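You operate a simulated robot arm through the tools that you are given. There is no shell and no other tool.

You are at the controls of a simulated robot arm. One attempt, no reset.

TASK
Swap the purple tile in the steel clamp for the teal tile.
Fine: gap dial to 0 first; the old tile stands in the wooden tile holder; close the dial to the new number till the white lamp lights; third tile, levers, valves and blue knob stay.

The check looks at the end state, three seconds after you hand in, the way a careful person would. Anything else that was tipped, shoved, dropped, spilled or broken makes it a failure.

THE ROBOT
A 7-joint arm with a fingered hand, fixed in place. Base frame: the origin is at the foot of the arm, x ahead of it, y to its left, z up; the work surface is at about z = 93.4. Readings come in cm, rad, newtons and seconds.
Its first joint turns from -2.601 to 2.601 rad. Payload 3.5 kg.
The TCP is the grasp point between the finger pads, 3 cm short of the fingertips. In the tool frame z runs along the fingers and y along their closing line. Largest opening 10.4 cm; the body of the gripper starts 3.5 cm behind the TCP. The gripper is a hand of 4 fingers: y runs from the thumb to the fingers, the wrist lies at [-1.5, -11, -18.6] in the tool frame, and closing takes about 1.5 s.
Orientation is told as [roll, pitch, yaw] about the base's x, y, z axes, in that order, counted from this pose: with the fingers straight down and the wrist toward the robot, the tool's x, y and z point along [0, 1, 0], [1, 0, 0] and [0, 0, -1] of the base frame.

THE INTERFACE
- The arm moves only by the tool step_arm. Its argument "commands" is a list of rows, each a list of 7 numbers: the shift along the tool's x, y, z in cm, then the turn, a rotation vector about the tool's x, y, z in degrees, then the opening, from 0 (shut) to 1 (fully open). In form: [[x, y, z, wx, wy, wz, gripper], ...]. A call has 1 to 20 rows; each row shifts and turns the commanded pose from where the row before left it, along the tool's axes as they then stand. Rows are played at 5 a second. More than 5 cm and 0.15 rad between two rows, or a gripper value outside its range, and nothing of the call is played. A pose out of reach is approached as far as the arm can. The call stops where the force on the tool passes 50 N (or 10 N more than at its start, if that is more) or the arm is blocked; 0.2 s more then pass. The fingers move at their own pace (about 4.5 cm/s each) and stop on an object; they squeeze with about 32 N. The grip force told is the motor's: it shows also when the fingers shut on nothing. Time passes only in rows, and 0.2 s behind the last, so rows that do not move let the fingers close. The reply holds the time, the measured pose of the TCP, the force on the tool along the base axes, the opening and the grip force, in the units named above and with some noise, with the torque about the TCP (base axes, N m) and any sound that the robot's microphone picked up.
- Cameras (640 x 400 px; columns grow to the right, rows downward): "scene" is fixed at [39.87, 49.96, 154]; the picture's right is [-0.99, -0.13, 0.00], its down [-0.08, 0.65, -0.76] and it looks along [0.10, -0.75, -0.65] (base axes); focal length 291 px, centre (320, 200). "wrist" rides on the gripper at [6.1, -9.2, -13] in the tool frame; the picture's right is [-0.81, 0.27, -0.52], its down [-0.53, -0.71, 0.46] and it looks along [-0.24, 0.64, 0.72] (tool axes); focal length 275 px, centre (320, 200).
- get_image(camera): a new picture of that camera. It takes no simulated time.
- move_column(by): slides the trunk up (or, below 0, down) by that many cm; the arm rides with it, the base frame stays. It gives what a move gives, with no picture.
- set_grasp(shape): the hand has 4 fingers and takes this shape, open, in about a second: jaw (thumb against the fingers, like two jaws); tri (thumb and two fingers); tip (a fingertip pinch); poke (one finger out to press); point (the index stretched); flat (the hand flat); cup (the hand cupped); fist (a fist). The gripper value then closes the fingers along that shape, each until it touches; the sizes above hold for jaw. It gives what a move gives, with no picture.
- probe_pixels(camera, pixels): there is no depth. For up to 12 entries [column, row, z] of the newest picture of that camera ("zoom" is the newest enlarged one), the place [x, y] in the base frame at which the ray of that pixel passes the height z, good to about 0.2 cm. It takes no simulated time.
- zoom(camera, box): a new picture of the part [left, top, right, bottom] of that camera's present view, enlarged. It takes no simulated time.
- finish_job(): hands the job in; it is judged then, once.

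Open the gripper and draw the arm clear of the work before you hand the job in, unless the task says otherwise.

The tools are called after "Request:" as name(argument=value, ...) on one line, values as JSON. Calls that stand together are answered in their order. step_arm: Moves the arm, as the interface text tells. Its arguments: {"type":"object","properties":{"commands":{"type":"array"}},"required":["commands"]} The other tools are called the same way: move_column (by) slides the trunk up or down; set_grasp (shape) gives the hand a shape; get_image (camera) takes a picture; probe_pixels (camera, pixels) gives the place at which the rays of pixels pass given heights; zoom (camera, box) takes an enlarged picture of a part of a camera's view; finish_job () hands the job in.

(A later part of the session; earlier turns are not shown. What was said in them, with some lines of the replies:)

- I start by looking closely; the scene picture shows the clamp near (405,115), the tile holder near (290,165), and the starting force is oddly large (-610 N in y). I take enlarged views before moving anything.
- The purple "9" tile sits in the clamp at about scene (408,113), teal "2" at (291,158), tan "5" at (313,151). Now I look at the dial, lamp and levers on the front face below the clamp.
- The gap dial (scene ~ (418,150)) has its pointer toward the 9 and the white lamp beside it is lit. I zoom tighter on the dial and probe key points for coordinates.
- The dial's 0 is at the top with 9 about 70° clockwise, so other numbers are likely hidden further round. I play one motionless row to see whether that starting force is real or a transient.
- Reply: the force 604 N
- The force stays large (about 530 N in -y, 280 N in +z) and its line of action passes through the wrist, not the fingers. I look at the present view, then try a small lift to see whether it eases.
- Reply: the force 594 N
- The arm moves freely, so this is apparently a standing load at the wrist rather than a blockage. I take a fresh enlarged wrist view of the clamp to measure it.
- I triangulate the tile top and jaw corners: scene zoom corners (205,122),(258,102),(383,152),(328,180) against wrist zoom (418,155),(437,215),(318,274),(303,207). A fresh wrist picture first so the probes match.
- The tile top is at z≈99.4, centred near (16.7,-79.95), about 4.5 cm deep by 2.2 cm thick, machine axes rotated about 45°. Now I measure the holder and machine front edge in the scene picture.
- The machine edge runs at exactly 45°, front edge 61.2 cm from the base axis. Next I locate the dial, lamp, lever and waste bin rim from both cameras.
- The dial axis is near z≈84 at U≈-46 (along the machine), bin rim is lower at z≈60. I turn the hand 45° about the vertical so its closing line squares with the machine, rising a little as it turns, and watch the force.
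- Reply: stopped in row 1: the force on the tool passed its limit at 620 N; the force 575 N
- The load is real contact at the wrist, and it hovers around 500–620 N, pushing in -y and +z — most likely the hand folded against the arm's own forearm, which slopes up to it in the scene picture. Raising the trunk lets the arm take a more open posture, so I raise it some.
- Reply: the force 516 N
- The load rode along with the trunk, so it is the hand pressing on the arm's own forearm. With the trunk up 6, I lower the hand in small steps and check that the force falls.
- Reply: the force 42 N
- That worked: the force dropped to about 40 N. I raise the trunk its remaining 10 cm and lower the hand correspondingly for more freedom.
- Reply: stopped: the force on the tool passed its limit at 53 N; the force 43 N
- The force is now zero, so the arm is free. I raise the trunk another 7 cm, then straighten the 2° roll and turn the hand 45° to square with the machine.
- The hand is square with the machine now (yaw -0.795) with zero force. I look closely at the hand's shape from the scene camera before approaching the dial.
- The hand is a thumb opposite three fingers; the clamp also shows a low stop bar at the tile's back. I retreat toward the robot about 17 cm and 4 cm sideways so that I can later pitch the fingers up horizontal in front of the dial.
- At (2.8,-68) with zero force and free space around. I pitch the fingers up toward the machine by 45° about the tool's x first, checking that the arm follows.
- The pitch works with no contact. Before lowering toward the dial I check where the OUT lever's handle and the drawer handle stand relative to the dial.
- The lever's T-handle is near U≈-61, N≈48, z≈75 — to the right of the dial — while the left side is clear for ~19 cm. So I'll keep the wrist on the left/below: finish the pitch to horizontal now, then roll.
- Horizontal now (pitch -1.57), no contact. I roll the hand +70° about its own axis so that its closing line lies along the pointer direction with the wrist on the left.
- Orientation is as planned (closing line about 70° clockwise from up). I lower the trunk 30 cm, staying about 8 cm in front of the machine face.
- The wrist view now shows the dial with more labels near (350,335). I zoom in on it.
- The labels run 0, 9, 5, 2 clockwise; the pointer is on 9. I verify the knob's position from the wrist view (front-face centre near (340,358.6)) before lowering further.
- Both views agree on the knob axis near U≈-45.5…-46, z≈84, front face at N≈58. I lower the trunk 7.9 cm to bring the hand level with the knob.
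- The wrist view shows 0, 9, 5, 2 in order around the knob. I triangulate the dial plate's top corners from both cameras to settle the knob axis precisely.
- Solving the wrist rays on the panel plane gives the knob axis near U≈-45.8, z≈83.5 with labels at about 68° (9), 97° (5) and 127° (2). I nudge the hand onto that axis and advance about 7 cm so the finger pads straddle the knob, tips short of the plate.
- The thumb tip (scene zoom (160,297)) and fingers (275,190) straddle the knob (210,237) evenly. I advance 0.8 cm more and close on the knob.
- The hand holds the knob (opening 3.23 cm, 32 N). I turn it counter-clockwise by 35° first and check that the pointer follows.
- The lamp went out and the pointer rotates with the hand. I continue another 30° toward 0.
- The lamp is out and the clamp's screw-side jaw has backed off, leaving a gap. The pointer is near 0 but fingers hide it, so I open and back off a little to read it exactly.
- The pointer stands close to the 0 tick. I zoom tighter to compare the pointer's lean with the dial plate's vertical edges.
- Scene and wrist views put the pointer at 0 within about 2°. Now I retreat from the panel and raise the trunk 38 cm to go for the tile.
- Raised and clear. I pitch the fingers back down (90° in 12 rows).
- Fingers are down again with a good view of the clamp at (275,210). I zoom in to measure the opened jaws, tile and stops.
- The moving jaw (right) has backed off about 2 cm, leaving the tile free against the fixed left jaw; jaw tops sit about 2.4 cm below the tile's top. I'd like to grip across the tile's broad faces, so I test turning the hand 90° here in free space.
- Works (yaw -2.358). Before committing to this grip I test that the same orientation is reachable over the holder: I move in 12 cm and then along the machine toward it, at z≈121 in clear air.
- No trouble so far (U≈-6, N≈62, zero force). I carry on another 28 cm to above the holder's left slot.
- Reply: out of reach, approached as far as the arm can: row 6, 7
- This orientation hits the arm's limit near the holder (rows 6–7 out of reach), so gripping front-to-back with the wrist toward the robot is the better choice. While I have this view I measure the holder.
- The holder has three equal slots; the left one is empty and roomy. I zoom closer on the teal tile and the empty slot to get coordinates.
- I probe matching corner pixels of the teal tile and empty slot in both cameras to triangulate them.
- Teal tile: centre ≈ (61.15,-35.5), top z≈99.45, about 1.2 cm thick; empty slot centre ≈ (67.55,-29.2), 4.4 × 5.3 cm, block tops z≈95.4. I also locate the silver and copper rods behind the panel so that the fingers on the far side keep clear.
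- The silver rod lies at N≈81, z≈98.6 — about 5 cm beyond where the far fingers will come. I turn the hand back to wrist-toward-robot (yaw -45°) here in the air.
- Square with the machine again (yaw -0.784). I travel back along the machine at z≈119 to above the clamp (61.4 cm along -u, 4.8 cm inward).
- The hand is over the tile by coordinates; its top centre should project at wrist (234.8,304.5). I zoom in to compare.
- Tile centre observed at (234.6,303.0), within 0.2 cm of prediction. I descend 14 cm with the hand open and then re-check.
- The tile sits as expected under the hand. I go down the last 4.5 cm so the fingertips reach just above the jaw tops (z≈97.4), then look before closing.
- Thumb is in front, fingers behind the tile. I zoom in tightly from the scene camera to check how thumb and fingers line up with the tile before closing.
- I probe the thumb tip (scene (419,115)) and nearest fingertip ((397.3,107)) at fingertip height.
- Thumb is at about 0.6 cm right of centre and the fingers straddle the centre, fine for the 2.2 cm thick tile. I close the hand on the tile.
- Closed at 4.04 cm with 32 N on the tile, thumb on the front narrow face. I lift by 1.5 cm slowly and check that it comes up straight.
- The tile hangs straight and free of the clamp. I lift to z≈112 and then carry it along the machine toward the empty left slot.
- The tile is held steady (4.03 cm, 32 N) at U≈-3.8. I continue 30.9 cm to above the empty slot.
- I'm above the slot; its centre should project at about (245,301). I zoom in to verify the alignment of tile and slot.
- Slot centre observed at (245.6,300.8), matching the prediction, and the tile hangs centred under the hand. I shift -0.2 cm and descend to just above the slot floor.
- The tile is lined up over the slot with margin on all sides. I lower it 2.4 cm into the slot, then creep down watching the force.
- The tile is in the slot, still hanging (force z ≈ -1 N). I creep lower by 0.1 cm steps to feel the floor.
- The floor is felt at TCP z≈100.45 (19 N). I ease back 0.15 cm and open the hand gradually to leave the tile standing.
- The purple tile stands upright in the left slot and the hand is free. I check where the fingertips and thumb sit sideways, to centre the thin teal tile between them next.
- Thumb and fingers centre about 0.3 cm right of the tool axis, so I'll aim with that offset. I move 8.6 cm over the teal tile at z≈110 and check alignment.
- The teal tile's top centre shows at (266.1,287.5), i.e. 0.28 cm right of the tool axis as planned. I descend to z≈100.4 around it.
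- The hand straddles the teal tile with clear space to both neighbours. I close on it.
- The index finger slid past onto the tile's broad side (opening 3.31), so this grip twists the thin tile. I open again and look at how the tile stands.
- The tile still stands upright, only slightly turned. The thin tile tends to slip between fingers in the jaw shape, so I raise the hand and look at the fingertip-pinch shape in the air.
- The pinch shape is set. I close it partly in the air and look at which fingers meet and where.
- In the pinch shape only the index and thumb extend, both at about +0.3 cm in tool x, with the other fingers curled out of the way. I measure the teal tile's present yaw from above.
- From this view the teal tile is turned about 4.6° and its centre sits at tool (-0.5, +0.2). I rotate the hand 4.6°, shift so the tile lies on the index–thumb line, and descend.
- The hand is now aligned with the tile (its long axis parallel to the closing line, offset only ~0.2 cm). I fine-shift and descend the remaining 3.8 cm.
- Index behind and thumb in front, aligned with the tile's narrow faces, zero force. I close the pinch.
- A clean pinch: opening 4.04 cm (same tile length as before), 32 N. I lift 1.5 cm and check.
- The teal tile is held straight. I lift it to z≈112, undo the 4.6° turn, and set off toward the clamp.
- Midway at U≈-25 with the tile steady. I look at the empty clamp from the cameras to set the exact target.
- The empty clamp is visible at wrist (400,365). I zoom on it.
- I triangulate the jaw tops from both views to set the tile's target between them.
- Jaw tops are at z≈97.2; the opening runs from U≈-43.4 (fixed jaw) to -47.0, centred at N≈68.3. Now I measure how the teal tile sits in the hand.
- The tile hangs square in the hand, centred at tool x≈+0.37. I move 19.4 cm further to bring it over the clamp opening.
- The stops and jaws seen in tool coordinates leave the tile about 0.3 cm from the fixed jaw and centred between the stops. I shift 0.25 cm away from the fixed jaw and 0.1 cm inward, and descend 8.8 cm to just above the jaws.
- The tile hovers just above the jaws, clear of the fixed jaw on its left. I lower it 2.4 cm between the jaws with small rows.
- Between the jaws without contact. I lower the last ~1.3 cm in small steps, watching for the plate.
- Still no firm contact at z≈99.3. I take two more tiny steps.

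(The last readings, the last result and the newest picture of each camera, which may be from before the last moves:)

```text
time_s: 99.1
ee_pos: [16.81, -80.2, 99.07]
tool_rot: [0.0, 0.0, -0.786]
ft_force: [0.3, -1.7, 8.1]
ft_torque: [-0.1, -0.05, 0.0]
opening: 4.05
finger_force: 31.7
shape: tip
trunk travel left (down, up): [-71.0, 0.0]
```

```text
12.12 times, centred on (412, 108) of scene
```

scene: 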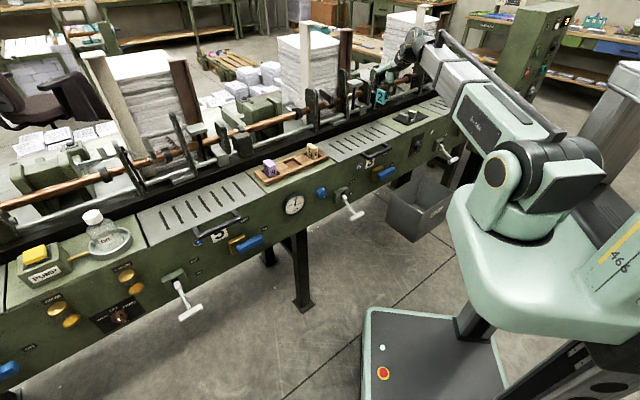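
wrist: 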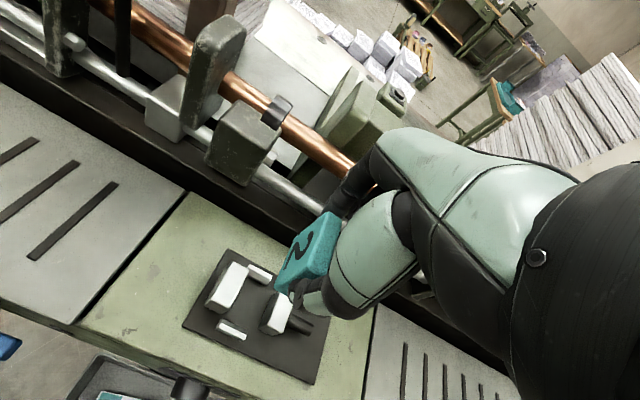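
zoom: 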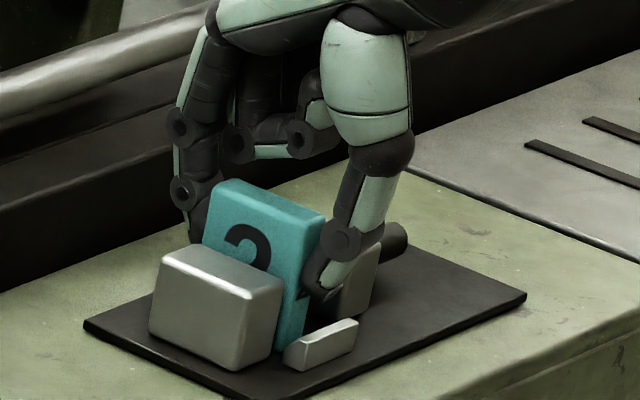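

The tile rests on the plate (8 N). I ease up 0.1 cm and nudge it gently toward the fixed jaw in 0.12 cm steps so that it stands against it.

Request:
step_arm(commands=[[0, 0, -0.1, 0, 0, 0, 0], [0.12, 0, 0, 0, 0, 0, 0], [0.12, 0, 0, 0, 0, 0, 0], [0, 0, 0, 0, 0, 0, 0]])

Request:
step_arm(commands=[[0.1, 0, 0, 0, 0, 0, 0], [0, 0, 0, 0, 0, 0, 0]])

Request:
zoom(camera="wrist", box=[210, 190, 370, 340])

```text
time_s: 100.1
ee_pos: [17.03, -80.06, 99.22]
tool_rot: [0.0, -0.001, -0.788]
ft_force: [-2.0, -1.6, 4.5]
ft_torque: [-0.05, -0.03, -0.02]
opening: 4.06
finger_force: 31.8
shape: tip
trunk travel left (down, up): [-71.0, 0.0]
```

```text
time_s: 100.7
ee_pos: [17.09, -79.83, 99.36]
tool_rot: [0.0, -0.001, -0.784]
ft_force: [-1.2, -0.5, 2.5]
ft_torque: [-0.03, -0.01, -0.01]
opening: 4.01
finger_force: 32.1
shape: tip
trunk travel left (down, up): [-71.0, 0.0]
```

```text
2.67 times, centred on (290, 265) of wrist
```

zoom: 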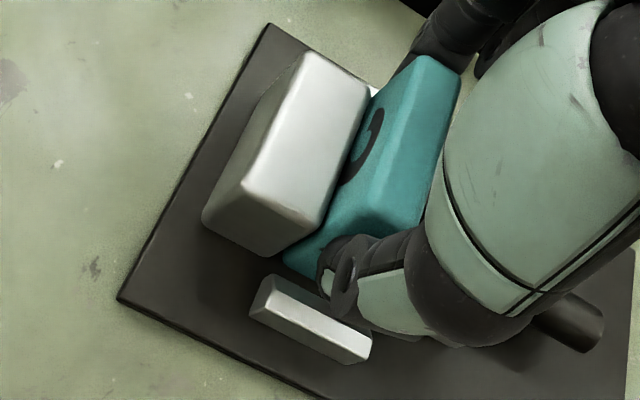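

It is practically against the fixed jaw. One more 0.1 cm nudge to feel the contact.

Request:
step_arm(commands=[[0.1, 0, 0, 0, 0, 0, 0], [0, 0, 0, 0, 0, 0, 0]])

Request:
zoom(camera="scene", box=[392, 92, 432, 125])

```text
time_s: 101.3
ee_pos: [17.13, -79.77, 99.18]
tool_rot: [0.0, -0.002, -0.784]
ft_force: [-1.3, -1.2, 4.9]
ft_torque: [-0.03, 0.04, -0.03]
opening: 4.04
finger_force: 32.1
shape: tip
trunk travel left (down, up): [-71.0, 0.0]
```

```text
12.12 times, centred on (412, 108) of scene
```

zoom: 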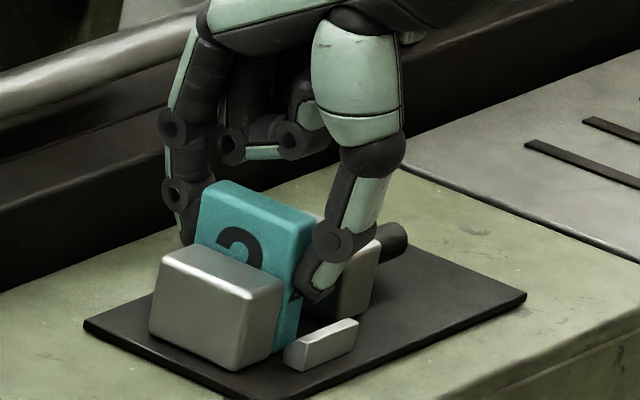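

The tile's left face now coincides with where the purple tile's stood, i.e. against the fixed jaw. I open the pinch gradually and check that it stays upright.

Request:
step_arm(commands=[[0, 0, 0, 0, 0, 0, 0.42], [0, 0, 0, 0, 0, 0, 0.48], [0, 0, 0, 0, 0, 0, 0.56], [0, 0, 0, 0, 0, 0, 0.65], [0, 0, 0, 0, 0, 0, 0.75], [0, 0, 0, 0, 0, 0, 0.75], [0, 0, 0, 0, 0, 0, 0.75]])

Request:
zoom(camera="scene", box=[392, 92, 432, 125])

Request:
zoom(camera="wrist", box=[210, 190, 370, 340])

```text
time_s: 102.9
ee_pos: [17.23, -79.94, 99.22]
tool_rot: [0.001, 0.001, -0.784]
ft_force: [0.4, -0.6, -0.3]
ft_torque: [0.03, 0.0, -0.01]
opening: 7.75
finger_force: 0.1
shape: tip
trunk travel left (down, up): [-71.0, 0.0]
```

```text
12.12 times, centred on (412, 108) of scene
```

zoom: 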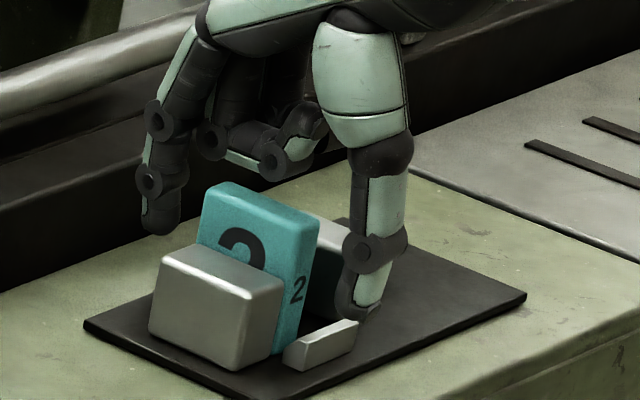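

```text
2.67 times, centred on (290, 265) of wrist
```

zoom: 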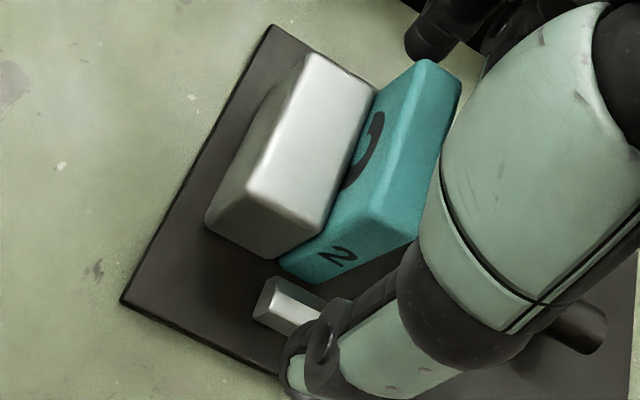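

The teal tile stands upright against the fixed jaw, hand free. I raise straight up to z≈121 and switch back to the jaw shape for the dial.

Request:
step_arm(commands=[[0, 0, -0.6, 0, 0, 0, 0.75], [0, 0, -1.5, 0, 0, 0, 0.75], [0, 0, -3, 0, 0, 0, 0.75], [0, 0, -4, 0, 0, 0, 0.75], [0, 0, -4, 0, 0, 0, 0.75], [0, 0, -4, 0, 0, 0, 0.75], [0, 0, -4, 0, 0, 0, 0.75], [0, 0, -1.2, 0, 0, 0, 0.75], [0, 0, 0, 0, 0, 0, 0.75]])

Request:
zoom(camera="scene", box=[390, 98, 430, 125])

Request:
zoom(camera="wrist", box=[190, 250, 310, 350])

```text
time_s: 104.9
ee_pos: [17.01, -80.02, 121.54]
tool_rot: [0.001, -0.001, -0.785]
ft_force: [0.6, -0.4, 0.1]
ft_torque: [0.02, -0.02, -0.02]
opening: 7.78
finger_force: 0.0
shape: tip
trunk travel left (down, up): [-71.0, 0.0]
```

```text
14.81 times, centred on (410, 112) of scene
```

zoom: 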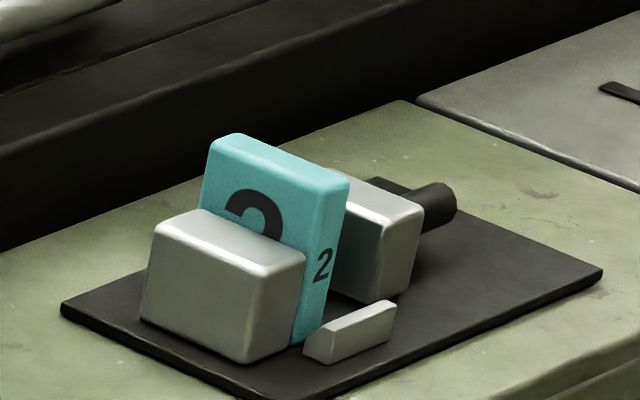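

```text
4.00 times, centred on (250, 300) of wrist
```

zoom: 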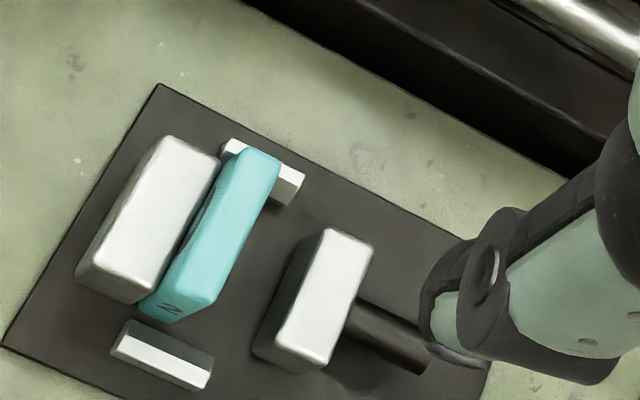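

The teal tile stands snug and square against the fixed jaw. I switch to the jaw shape and retreat to in front of the machine.

Request:
set_grasp(shape="jaw")

Request:
step_arm(commands=[[-0.27, -3.72, 0, 0, 0, 0, 1], [-0.27, -3.72, 0, 0, 0, 0, 1], [-0.27, -3.72, 0, 0, 0, 0, 1], [-0.27, -3.72, 0, 0, 0, 0, 1], [-0.27, -3.72, 0, 0, 0, 0, 1], [0, 0, 0, 0, 0, 0, 1]])

Request:
step_arm(commands=[[0, 0, 0, -7.5, 0, 0, 1], [0, 0, 0, -7.5, 0, 0, 1], [0, 0, 0, -7.5, 0, 0, 1], [0, 0, 0, -7.5, 0, 0, 1], [0, 0, 0, -7.5, 0, 0, 1], [0, 0, 0, -7.5, 0, 0, 1], [0, 0, 0, -7.5, 0, 0, 1], [0, 0, 0, -7.5, 0, 0, 1], [0, 0, 0, -7.5, 0, 0, 1], [0, 0, 0, -7.5, 0, 0, 1], [0, 0, 0, -7.5, 0, 0, 1], [0, 0, 0, -7.5, 0, 0, 1], [0, 0, 0, 0, 0, 0, 1]])

Request:
get_image(camera="scene")

```text
time_s: 105.8
ee_pos: [16.98, -79.89, 121.52]
tool_rot: [0.001, 0.0, -0.785]
ft_force: [0.0, -0.3, 0.2]
ft_torque: [-0.01, -0.03, 0.0]
opening: 10.39
finger_force: 0.1
shape: jaw
trunk travel left (down, up): [-71.0, 0.0]
```

```text
time_s: 107.2
ee_pos: [2.86, -67.64, 121.49]
tool_rot: [0.001, 0.0, -0.785]
ft_force: [0.4, 1.3, -0.7]
ft_torque: [0.0, 0.01, -0.04]
opening: 10.38
finger_force: 0.0
shape: jaw
trunk travel left (down, up): [-71.0, 0.0]
```

```text
time_s: 110.0
ee_pos: [2.94, -67.49, 121.46]
tool_rot: [2.841, -1.569, 2.656]
ft_force: [-0.6, 0.2, -0.2]
ft_torque: [0.02, -0.04, 0.0]
opening: 10.4
finger_force: 0.1
shape: jaw
trunk travel left (down, up): [-71.0, 0.0]
```

```text
taken
```

scene: 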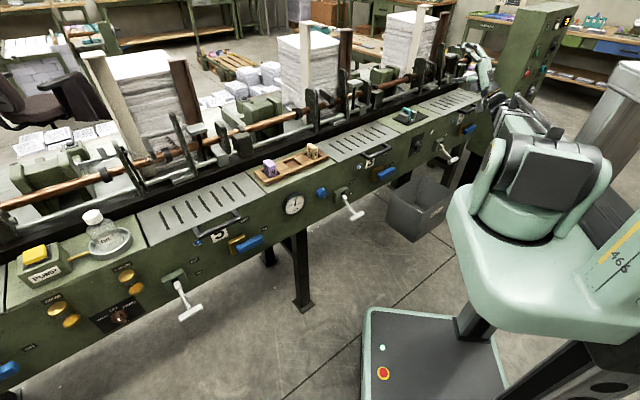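

Fingers horizontal, closing line vertical, clear of everything. I lower the trunk 38 cm along the same path used on the way out.

Request:
move_column(by=-38)

Request:
get_image(camera="wrist")

Request:
zoom(camera="scene", box=[400, 120, 460, 175])

```text
time_s: 113.7
ee_pos: [2.91, -67.66, 83.5]
tool_rot: [2.065, -1.569, -2.851]
ft_force: [0.1, 0.1, -0.6]
ft_torque: [0.0, 0.0, -0.02]
opening: 10.41
finger_force: 0.0
shape: jaw
trunk travel left (down, up): [-33.0, 38.0]
```

```text
taken
```

wrist: 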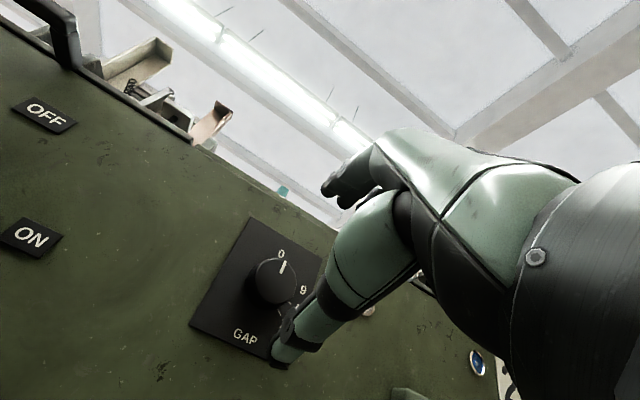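

```text
7.27 times, centred on (430, 148) of scene
```

zoom: 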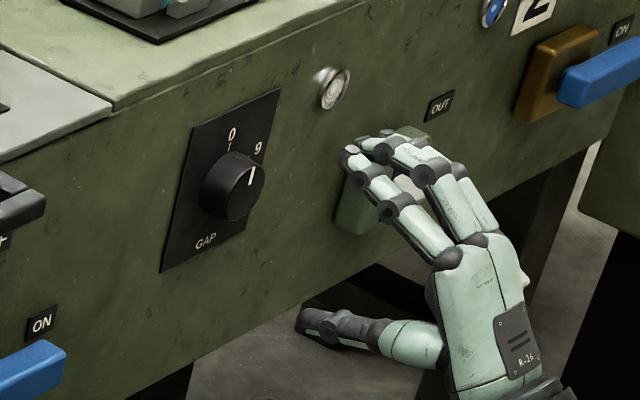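

Level with the knob again, pointer on 0. I shift 0.2 cm and advance 7.3 cm to straddle the knob.

Request:
step_arm(commands=[[-0.2, 0, 0, 0, 0, 0, 1], [0, 0, 1.5, 0, 0, 0, 1], [0, 0, 1.5, 0, 0, 0, 1], [0, 0, 1.5, 0, 0, 0, 1], [0, 0, 1.3, 0, 0, 0, 1], [0, 0, 1.0, 0, 0, 0, 1], [0, 0, 0.5, 0, 0, 0, 1], [0, 0, 0, 0, 0, 0, 1]])

Request:
zoom(camera="scene", box=[400, 120, 460, 175])

Request:
get_image(camera="wrist")

```text
time_s: 115.5
ee_pos: [7.84, -73.08, 83.36]
tool_rot: [2.342, -1.568, -3.128]
ft_force: [-0.3, 0.4, 0.0]
ft_torque: [0.01, -0.04, 0.02]
opening: 10.38
finger_force: 0.0
shape: jaw
trunk travel left (down, up): [-33.0, 38.0]
```

```text
7.27 times, centred on (430, 148) of scene
```

zoom: 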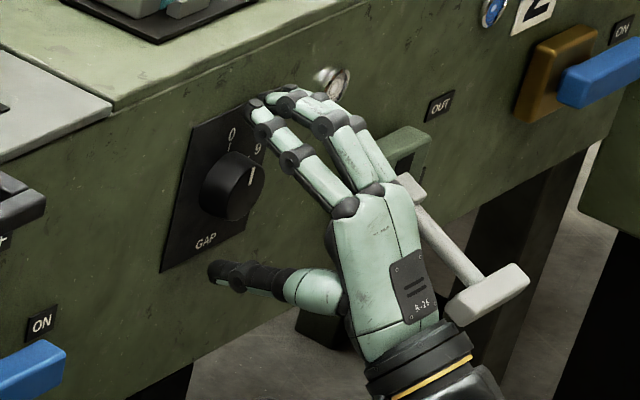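

```text
taken
```

wrist: 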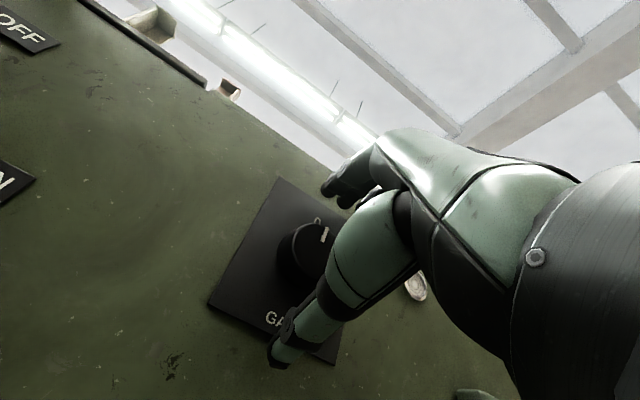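

Thumb below and fingers above the knob, zero force. I close on the knob.

Request:
step_arm(commands=[[0, 0, 0, 0, 0, 0, 0.6], [0, 0, 0, 0, 0, 0, 0.4], [0, 0, 0, 0, 0, 0, 0.2], [0, 0, 0, 0, 0, 0, 0], [0, 0, 0, 0, 0, 0, 0], [0, 0, 0, 0, 0, 0, 0], [0, 0, 0, 0, 0, 0, 0], [0, 0, 0, 0, 0, 0, 0]])

Request:
zoom(camera="scene", box=[400, 120, 460, 175])

```text
time_s: 117.3
ee_pos: [7.89, -73.01, 83.34]
tool_rot: [1.573, -1.57, -2.358]
ft_force: [-0.2, 0.7, -4.6]
ft_torque: [0.05, 0.09, -0.03]
opening: 3.26
finger_force: 31.9
shape: jaw
trunk travel left (down, up): [-33.0, 38.0]
```

```text
7.27 times, centred on (430, 148) of scene
```

zoom: 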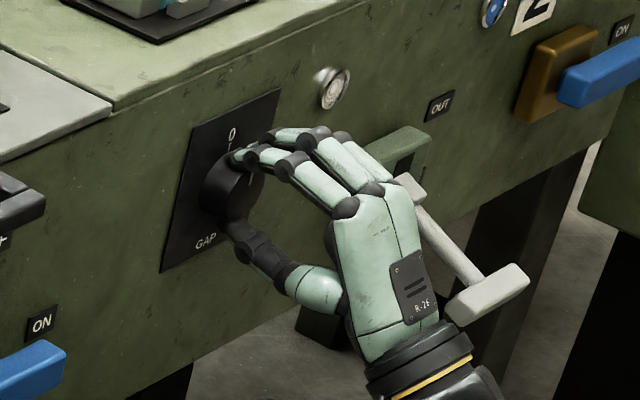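

Knob gripped (3.26 cm, 32 N). I turn clockwise 65° in 5° rows.

Request:
step_arm(commands=[[0, 0, 0, 0, 0, 5, 0], [0, 0, 0, 0, 0, 5, 0], [0, 0, 0, 0, 0, 5, 0], [0, 0, 0, 0, 0, 5, 0], [0, 0, 0, 0, 0, 5, 0], [0, 0, 0, 0, 0, 5, 0], [0, 0, 0, 0, 0, 5, 0], [0, 0, 0, 0, 0, 5, 0], [0, 0, 0, 0, 0, 5, 0], [0, 0, 0, 0, 0, 5, 0], [0, 0, 0, 0, 0, 5, 0], [0, 0, 0, 0, 0, 5, 0], [0, 0, 0, 0, 0, 5, 0], [0, 0, 0, 0, 0, 0, 0]])

Request:
zoom(camera="scene", box=[390, 95, 450, 155])

Request:
get_image(camera="wrist")

```text
time_s: 120.3
ee_pos: [8.01, -72.82, 83.47]
tool_rot: [1.572, -0.436, -2.355]
ft_force: [2.4, 3.9, -2.2]
ft_torque: [0.0, 0.05, 0.12]
opening: 3.21
finger_force: 32.2
shape: jaw
trunk travel left (down, up): [-33.0, 38.0]
```

```text
6.67 times, centred on (420, 125) of scene
```

zoom: 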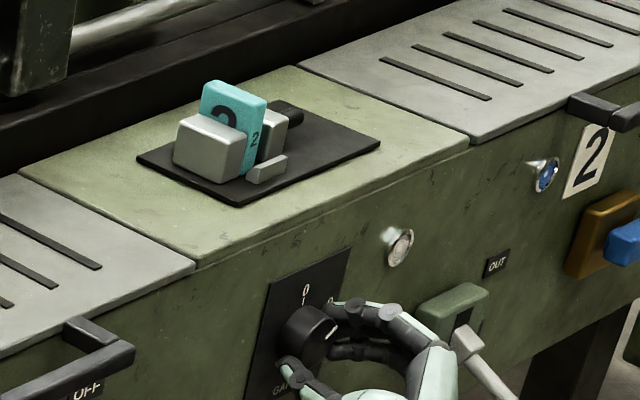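

```text
taken
```

wrist: 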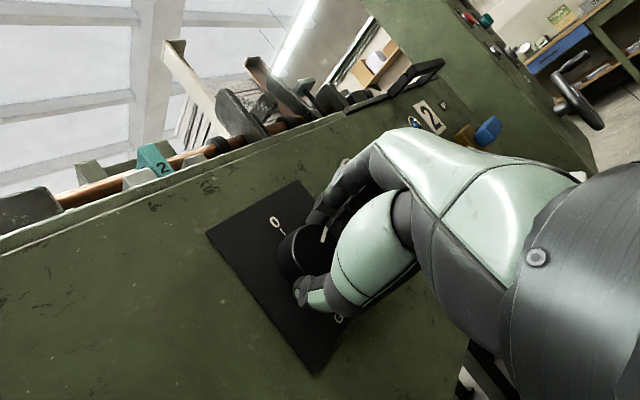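

The moving jaw has come in and the pointer is at about 65° (near 9). The arm has followed easily, so I continue another 30° with the same grip and watch the pose.

Request:
step_arm(commands=[[0, 0, 0, 0, 0, 5, 0], [0, 0, 0, 0, 0, 5, 0], [0, 0, 0, 0, 0, 5, 0], [0, 0, 0, 0, 0, 5, 0], [0, 0, 0, 0, 0, 5, 0], [0, 0, 0, 0, 0, 5, 0], [0, 0, 0, 0, 0, 0, 0]])

Request:
zoom(camera="scene", box=[390, 95, 450, 155])

Request:
get_image(camera="scene")

```text
time_s: 121.9
ee_pos: [7.99, -72.96, 83.62]
tool_rot: [1.571, 0.087, -2.357]
ft_force: [2.7, 4.6, 0.7]
ft_torque: [-0.01, 0.0, 0.12]
opening: 3.2
finger_force: 31.8
shape: jaw
trunk travel left (down, up): [-33.0, 38.0]
```

```text
6.67 times, centred on (420, 125) of scene
```

zoom: 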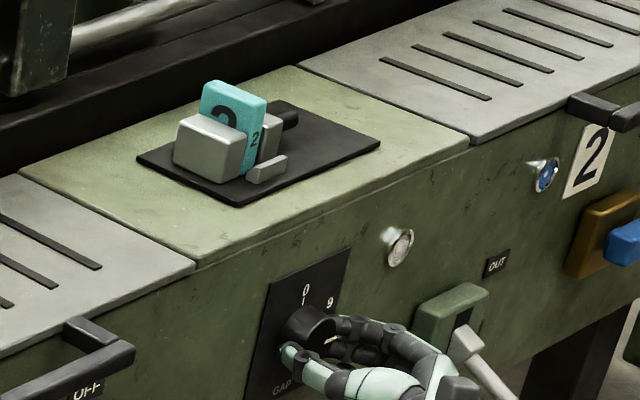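

```text
taken
```

scene: 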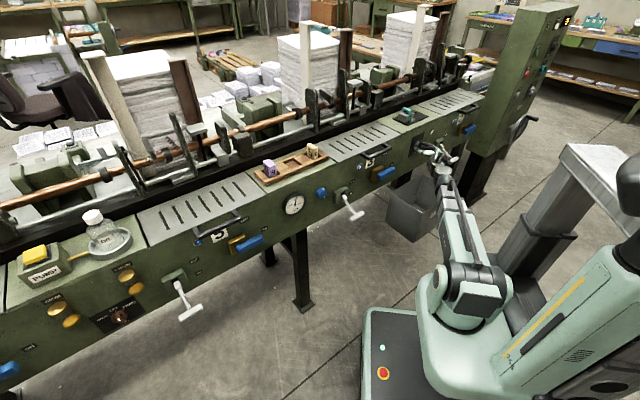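

At 95° now (pitch +0.087), lamp still dark, jaw nearer. I continue 20° more toward 2 and check the lamp.

Request:
step_arm(commands=[[0, 0, 0, 0, 0, 5, 0], [0, 0, 0, 0, 0, 5, 0], [0, 0, 0, 0, 0, 5, 0], [0, 0, 0, 0, 0, 5, 0], [0, 0, 0, 0, 0, 0, 0]])

Request:
zoom(camera="scene", box=[390, 95, 450, 155])

Request:
get_image(camera="wrist")

```text
time_s: 123.1
ee_pos: [7.96, -72.84, 83.48]
tool_rot: [1.572, 0.437, -2.355]
ft_force: [2.7, 3.5, 4.3]
ft_torque: [-0.1, -0.09, 0.12]
opening: 3.19
finger_force: 31.6
shape: jaw
trunk travel left (down, up): [-33.0, 38.0]
```

```text
6.67 times, centred on (420, 125) of scene
```

zoom: 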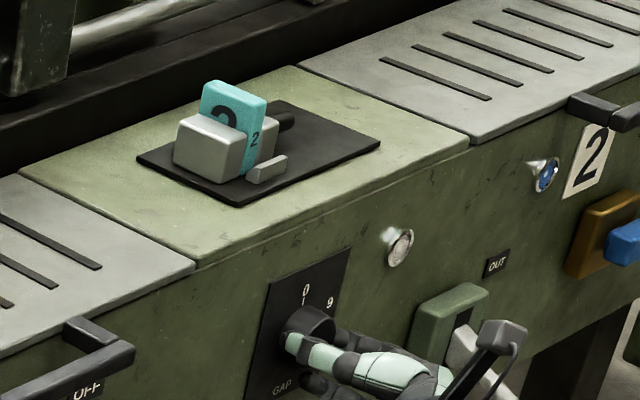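

```text
taken
```

wrist: 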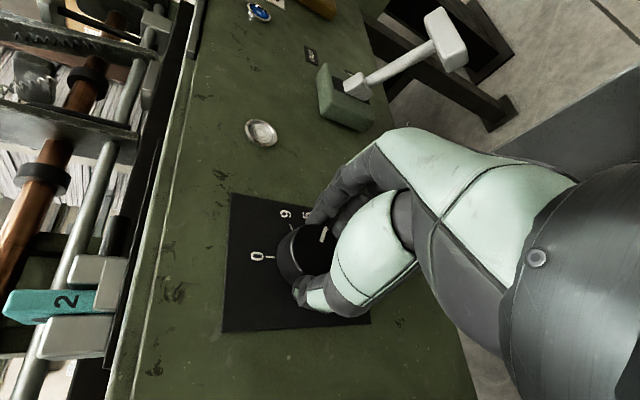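

At 115°, lamp still off, the jaw nearly touching the tile and the hand clear of the lever. I go on in 2° rows: 6° more, then check.

Request:
step_arm(commands=[[0, 0, 0, 0, 0, 2, 0], [0, 0, 0, 0, 0, 2, 0], [0, 0, 0, 0, 0, 2, 0], [0, 0, 0, 0, 0, 0, 0]])

Request:
zoom(camera="scene", box=[395, 98, 440, 140])

Request:
zoom(camera="wrist", box=[200, 100, 380, 330])

```text
time_s: 124.1
ee_pos: [7.99, -72.91, 83.5]
tool_rot: [1.57, 0.541, -2.355]
ft_force: [3.6, 4.9, 3.3]
ft_torque: [-0.04, -0.03, 0.09]
opening: 3.21
finger_force: 31.8
shape: jaw
trunk travel left (down, up): [-33.0, 38.0]
```

```text
9.52 times, centred on (418, 119) of scene
```

zoom: 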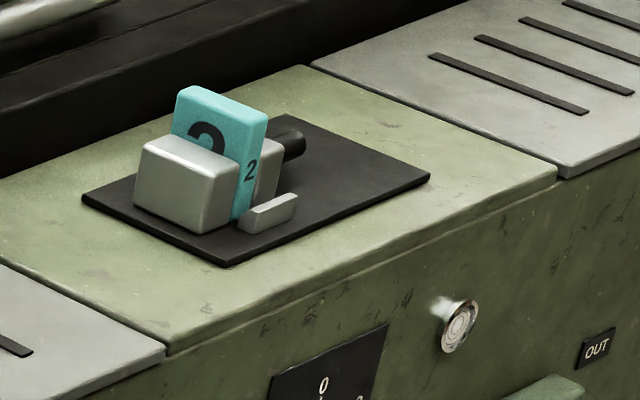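

```text
1.74 times, centred on (290, 215) of wrist
```

zoom: 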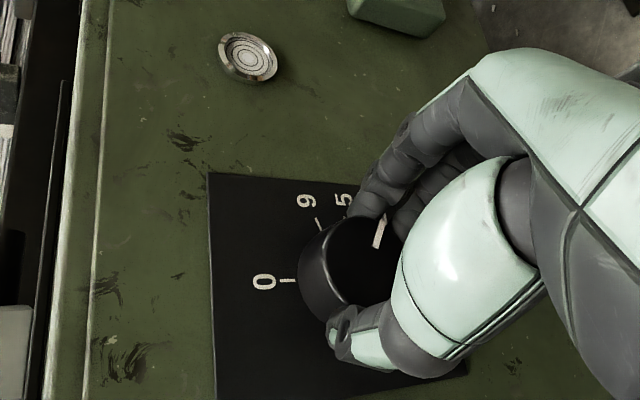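

At 121° the lamp (scene zoom (459,325)) is still dark and the jaw looks almost on the tile. I add 2° and look again.

Request:
step_arm(commands=[[0, 0, 0, 0, 0, 1, 0], [0, 0, 0, 0, 0, 1, 0], [0, 0, 0, 0, 0, 0, 0]])

Request:
zoom(camera="scene", box=[395, 98, 440, 140])

```text
time_s: 124.9
ee_pos: [8.12, -72.85, 83.52]
tool_rot: [1.573, 0.576, -2.356]
ft_force: [3.2, 6.4, 3.9]
ft_torque: [-0.06, -0.07, 0.14]
opening: 3.21
finger_force: 32.1
shape: jaw
trunk travel left (down, up): [-33.0, 38.0]
```

```text
9.52 times, centred on (418, 119) of scene
```

zoom: 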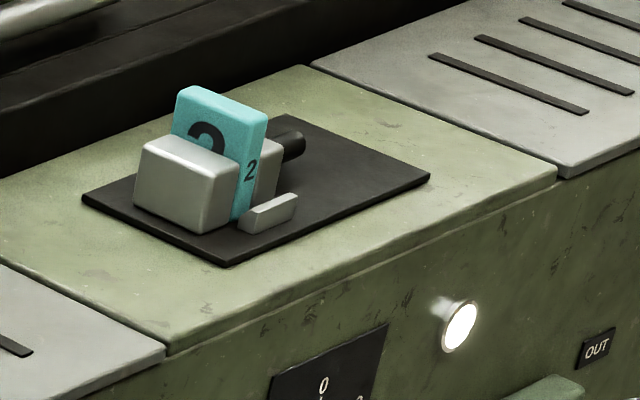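

The white lamp lights at about 123°. I look at the pointer against the "2" mark before deciding whether a hair more is needed.

Request:
zoom(camera="wrist", box=[240, 180, 370, 310])

Request:
zoom(camera="scene", box=[405, 128, 440, 160])

```text
3.08 times, centred on (305, 245) of wrist
```

zoom: 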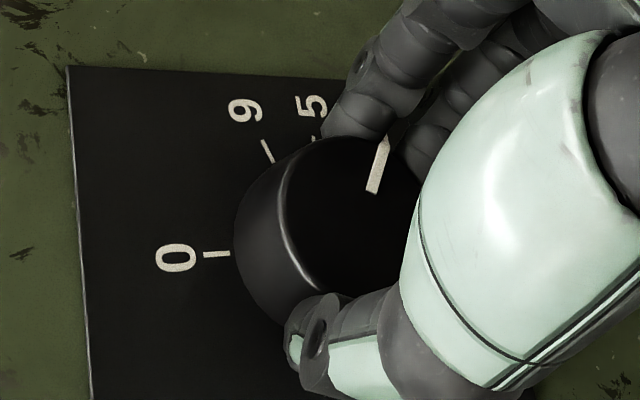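

```text
12.50 times, centred on (422, 144) of scene
```

zoom: 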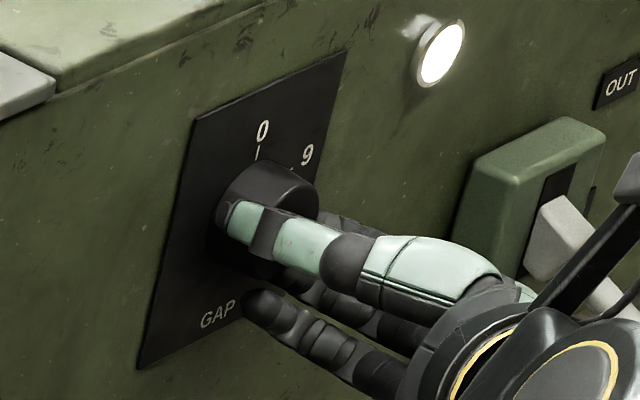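

Lamp lit, but I'm at the very edge of its range; I add 1.5° for margin and confirm that it stays lit.

Request:
step_arm(commands=[[0, 0, 0, 0, 0, 0.8, 0], [0, 0, 0, 0, 0, 0.7, 0], [0, 0, 0, 0, 0, 0, 0]])

Request:
zoom(camera="scene", box=[395, 98, 440, 140])

```text
time_s: 125.7
ee_pos: [8.01, -72.99, 83.5]
tool_rot: [1.573, 0.601, -2.356]
ft_force: [4.6, 1.9, 4.2]
ft_torque: [-0.08, -0.06, 0.08]
opening: 3.18
finger_force: 32.0
shape: jaw
trunk travel left (down, up): [-33.0, 38.0]
```

```text
9.52 times, centred on (418, 119) of scene
```

zoom: 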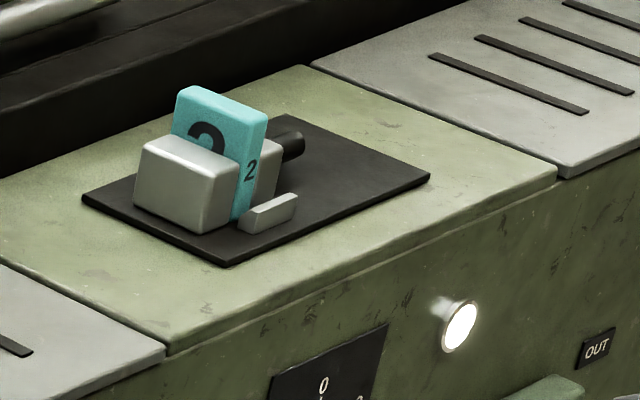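

Still lit at about 124.5°. I open the hand gradually and check the lamp and pointer stay.

Request:
step_arm(commands=[[0, 0, 0, 0, 0, 0, 0.35], [0, 0, 0, 0, 0, 0, 0.45], [0, 0, 0, 0, 0, 0, 0.6], [0, 0, 0, 0, 0, 0, 0.75], [0, 0, 0, 0, 0, 0, 0.75], [0, 0, 0, 0, 0, 0, 0.75]])

Request:
zoom(camera="scene", box=[395, 98, 440, 140])

Request:
zoom(camera="wrist", box=[230, 160, 370, 310])

```text
time_s: 127.1
ee_pos: [8.01, -72.86, 83.38]
tool_rot: [1.571, 0.604, -2.358]
ft_force: [0.6, -0.9, 0.6]
ft_torque: [0.04, 0.0, 0.02]
opening: 7.79
finger_force: 0.1
shape: jaw
trunk travel left (down, up): [-33.0, 38.0]
```

```text
9.52 times, centred on (418, 119) of scene
```

zoom: 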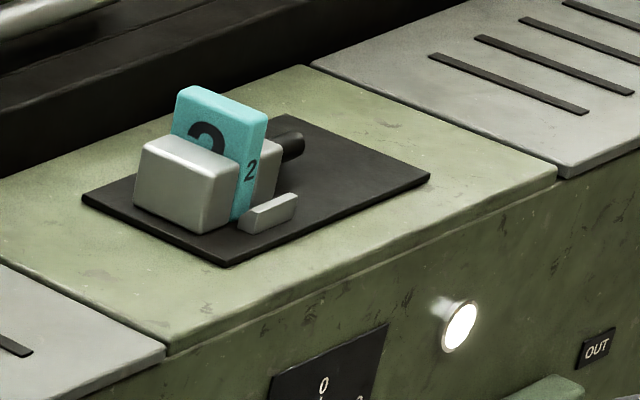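

```text
2.67 times, centred on (300, 235) of wrist
```

zoom: 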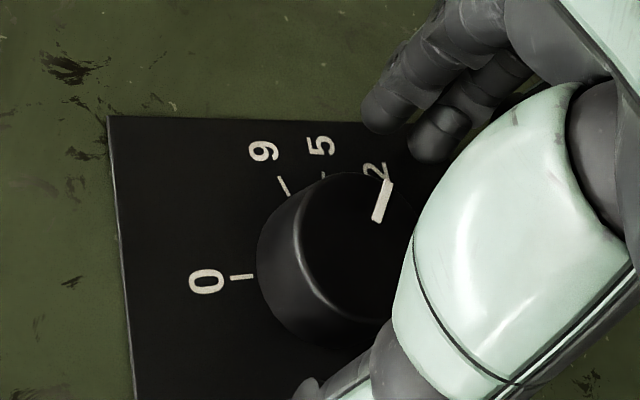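

The pointer stands at 2 and the lamp stays lit. I draw the hand straight back 8 cm and then raise the trunk to clear the machine.

Request:
step_arm(commands=[[0, 0, -1, 0, 0, 0, 0.75], [0, 0, -1.5, 0, 0, 0, 0.75], [0, 0, -1.5, 0, 0, 0, 0.75], [0, 0, -1.5, 0, 0, 0, 0.75], [0, 0, -1.5, 0, 0, 0, 0.75], [0, 0, -1.0, 0, 0, 0, 0.75], [0, 0, 0, 0, 0, 0, 0.75]])

Request:
zoom(camera="wrist", box=[200, 130, 380, 330])

Request:
zoom(camera="scene", box=[390, 95, 470, 175])

```text
time_s: 128.7
ee_pos: [2.3, -67.23, 83.53]
tool_rot: [1.572, 0.602, -2.359]
ft_force: [0.2, 0.2, -0.9]
ft_torque: [-0.05, 0.01, 0.02]
opening: 7.78
finger_force: 0.0
shape: jaw
trunk travel left (down, up): [-33.0, 38.0]
```

```text
2.00 times, centred on (290, 230) of wrist
```

zoom: 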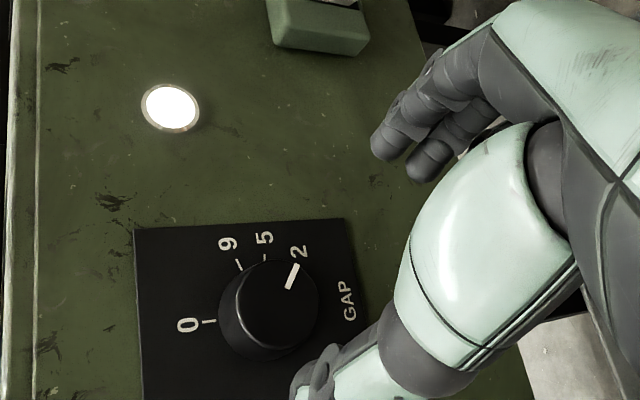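

```text
5.00 times, centred on (430, 135) of scene
```

zoom: 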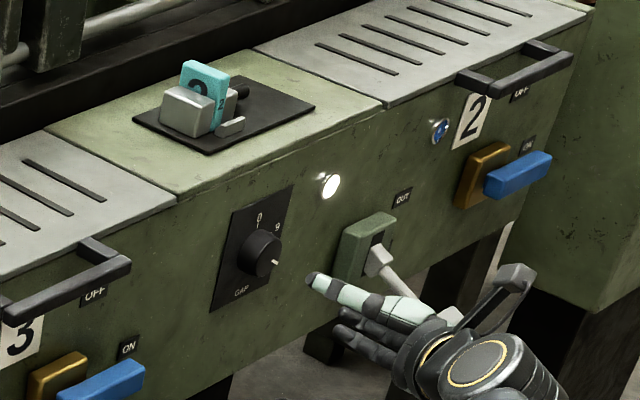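

Pointer on 2, lamp lit, nothing touched. I raise the trunk to draw the arm clear.

Request:
move_column(by=36)

Request:
get_image(camera="scene")

Request:
zoom(camera="scene", box=[390, 95, 470, 175])

Request:
zoom(camera="scene", box=[240, 130, 360, 230])

```text
time_s: 132.2
ee_pos: [2.24, -67.19, 119.38]
tool_rot: [1.57, 0.601, -2.356]
ft_force: [-0.3, 0.1, 0.6]
ft_torque: [0.02, -0.01, 0.0]
opening: 7.78
finger_force: 0.0
shape: jaw
trunk travel left (down, up): [-69.0, 2.0]
```

```text
taken
```

scene: 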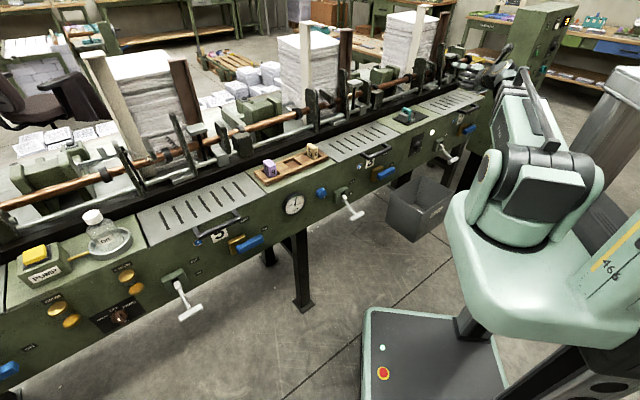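

```text
5.00 times, centred on (430, 135) of scene
```

zoom: 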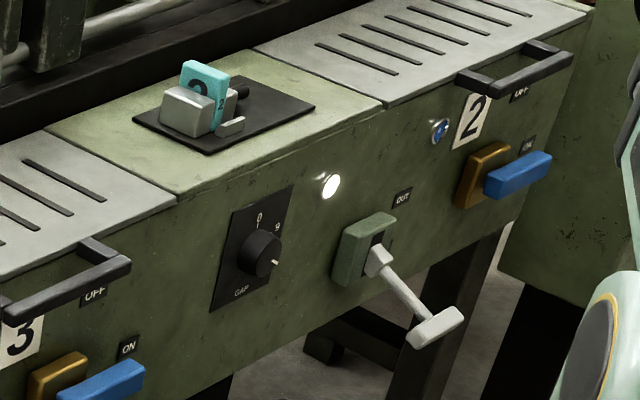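

```text
4.00 times, centred on (300, 180) of scene
```

zoom: 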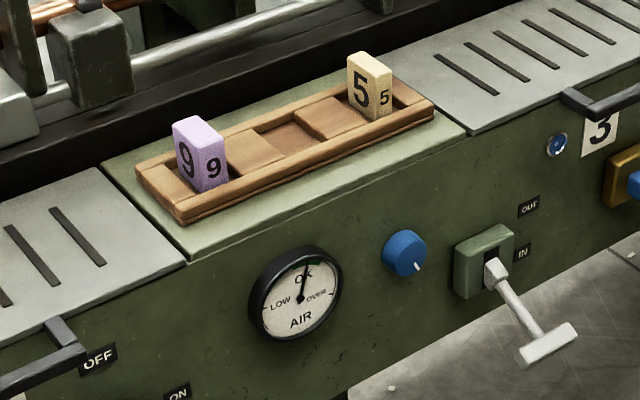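

Everything is in order: teal clamped with the lamp lit, purple standing in the holder's left slot, "5", levers and blue knob unchanged. I open the hand fully, draw back a few more cm and let things settle.

Request:
step_arm(commands=[[0, 0, -1.5, 0, 0, 0, 1], [0, 0, -1.5, 0, 0, 0, 1], [0, 0, -1, 0, 0, 0, 1], [0, 0, 0, 0, 0, 0, 1], [0, 0, 0, 0, 0, 0, 1], [0, 0, 0, 0, 0, 0, 1]])

Request:
zoom(camera="scene", box=[385, 95, 465, 165])

Request:
zoom(camera="scene", box=[250, 140, 334, 192])

```text
time_s: 133.6
ee_pos: [-0.44, -64.4, 119.46]
tool_rot: [1.57, 0.602, -2.357]
ft_force: [0.1, -0.6, -0.3]
ft_torque: [0.01, 0.0, 0.02]
opening: 10.35
finger_force: 0.1
shape: jaw
trunk travel left (down, up): [-69.0, 2.0]
```

```text
5.71 times, centred on (425, 130) of scene
```

zoom: 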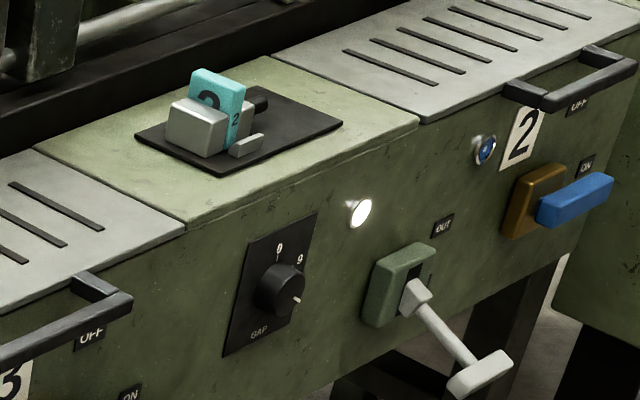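

```text
7.62 times, centred on (292, 166) of scene
```

zoom: 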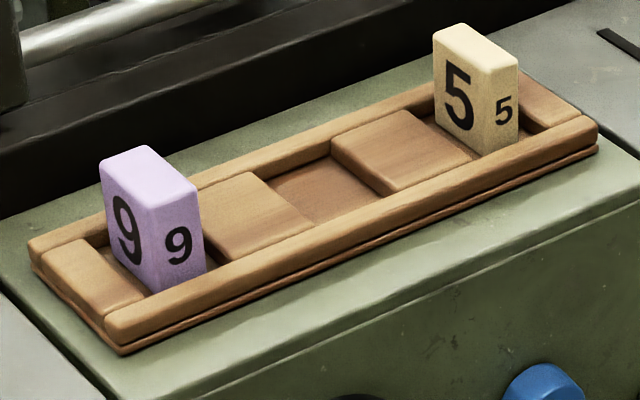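

The final pictures show the teal tile clamped with the dial on 2 and the white lamp lit at (361,213). The purple tile stands in the holder, nothing else has moved, and the hand is open and clear. I hand the job in.

Request:
finish_job()

```text
The job is handed in.
```

The swap is done and handed in. The teal tile is in the steel clamp, the gap dial points at 2, and the white lamp is lit.

- **Purple tile:** It stands upright in the left slot of the wooden holder. I turned the dial to 0 before taking it out; by camera the pointer was within about 2° of the mark.
- **Dial:** The lamp came on at about 123° of turn, just before I reached the 2 mark. I added 1.5° for margin, and the lamp stayed lit after I let go.
- **Teal tile:** My first grip on it slipped and turned it a few degrees in its slot. It stayed upright, so I re-gripped it with a fingertip pinch. It now stands square against the fixed jaw.
- **Everything else:** In the last pictures the 5 tile, the levers, the valves and the blue knob look unchanged. The hand is open and clear of the machine.

At the start the hand was pressing on the robot's own arm with about 500–600 N. I raised the trunk and lowered the hand to free it before starting, and the force reading dropped to zero.
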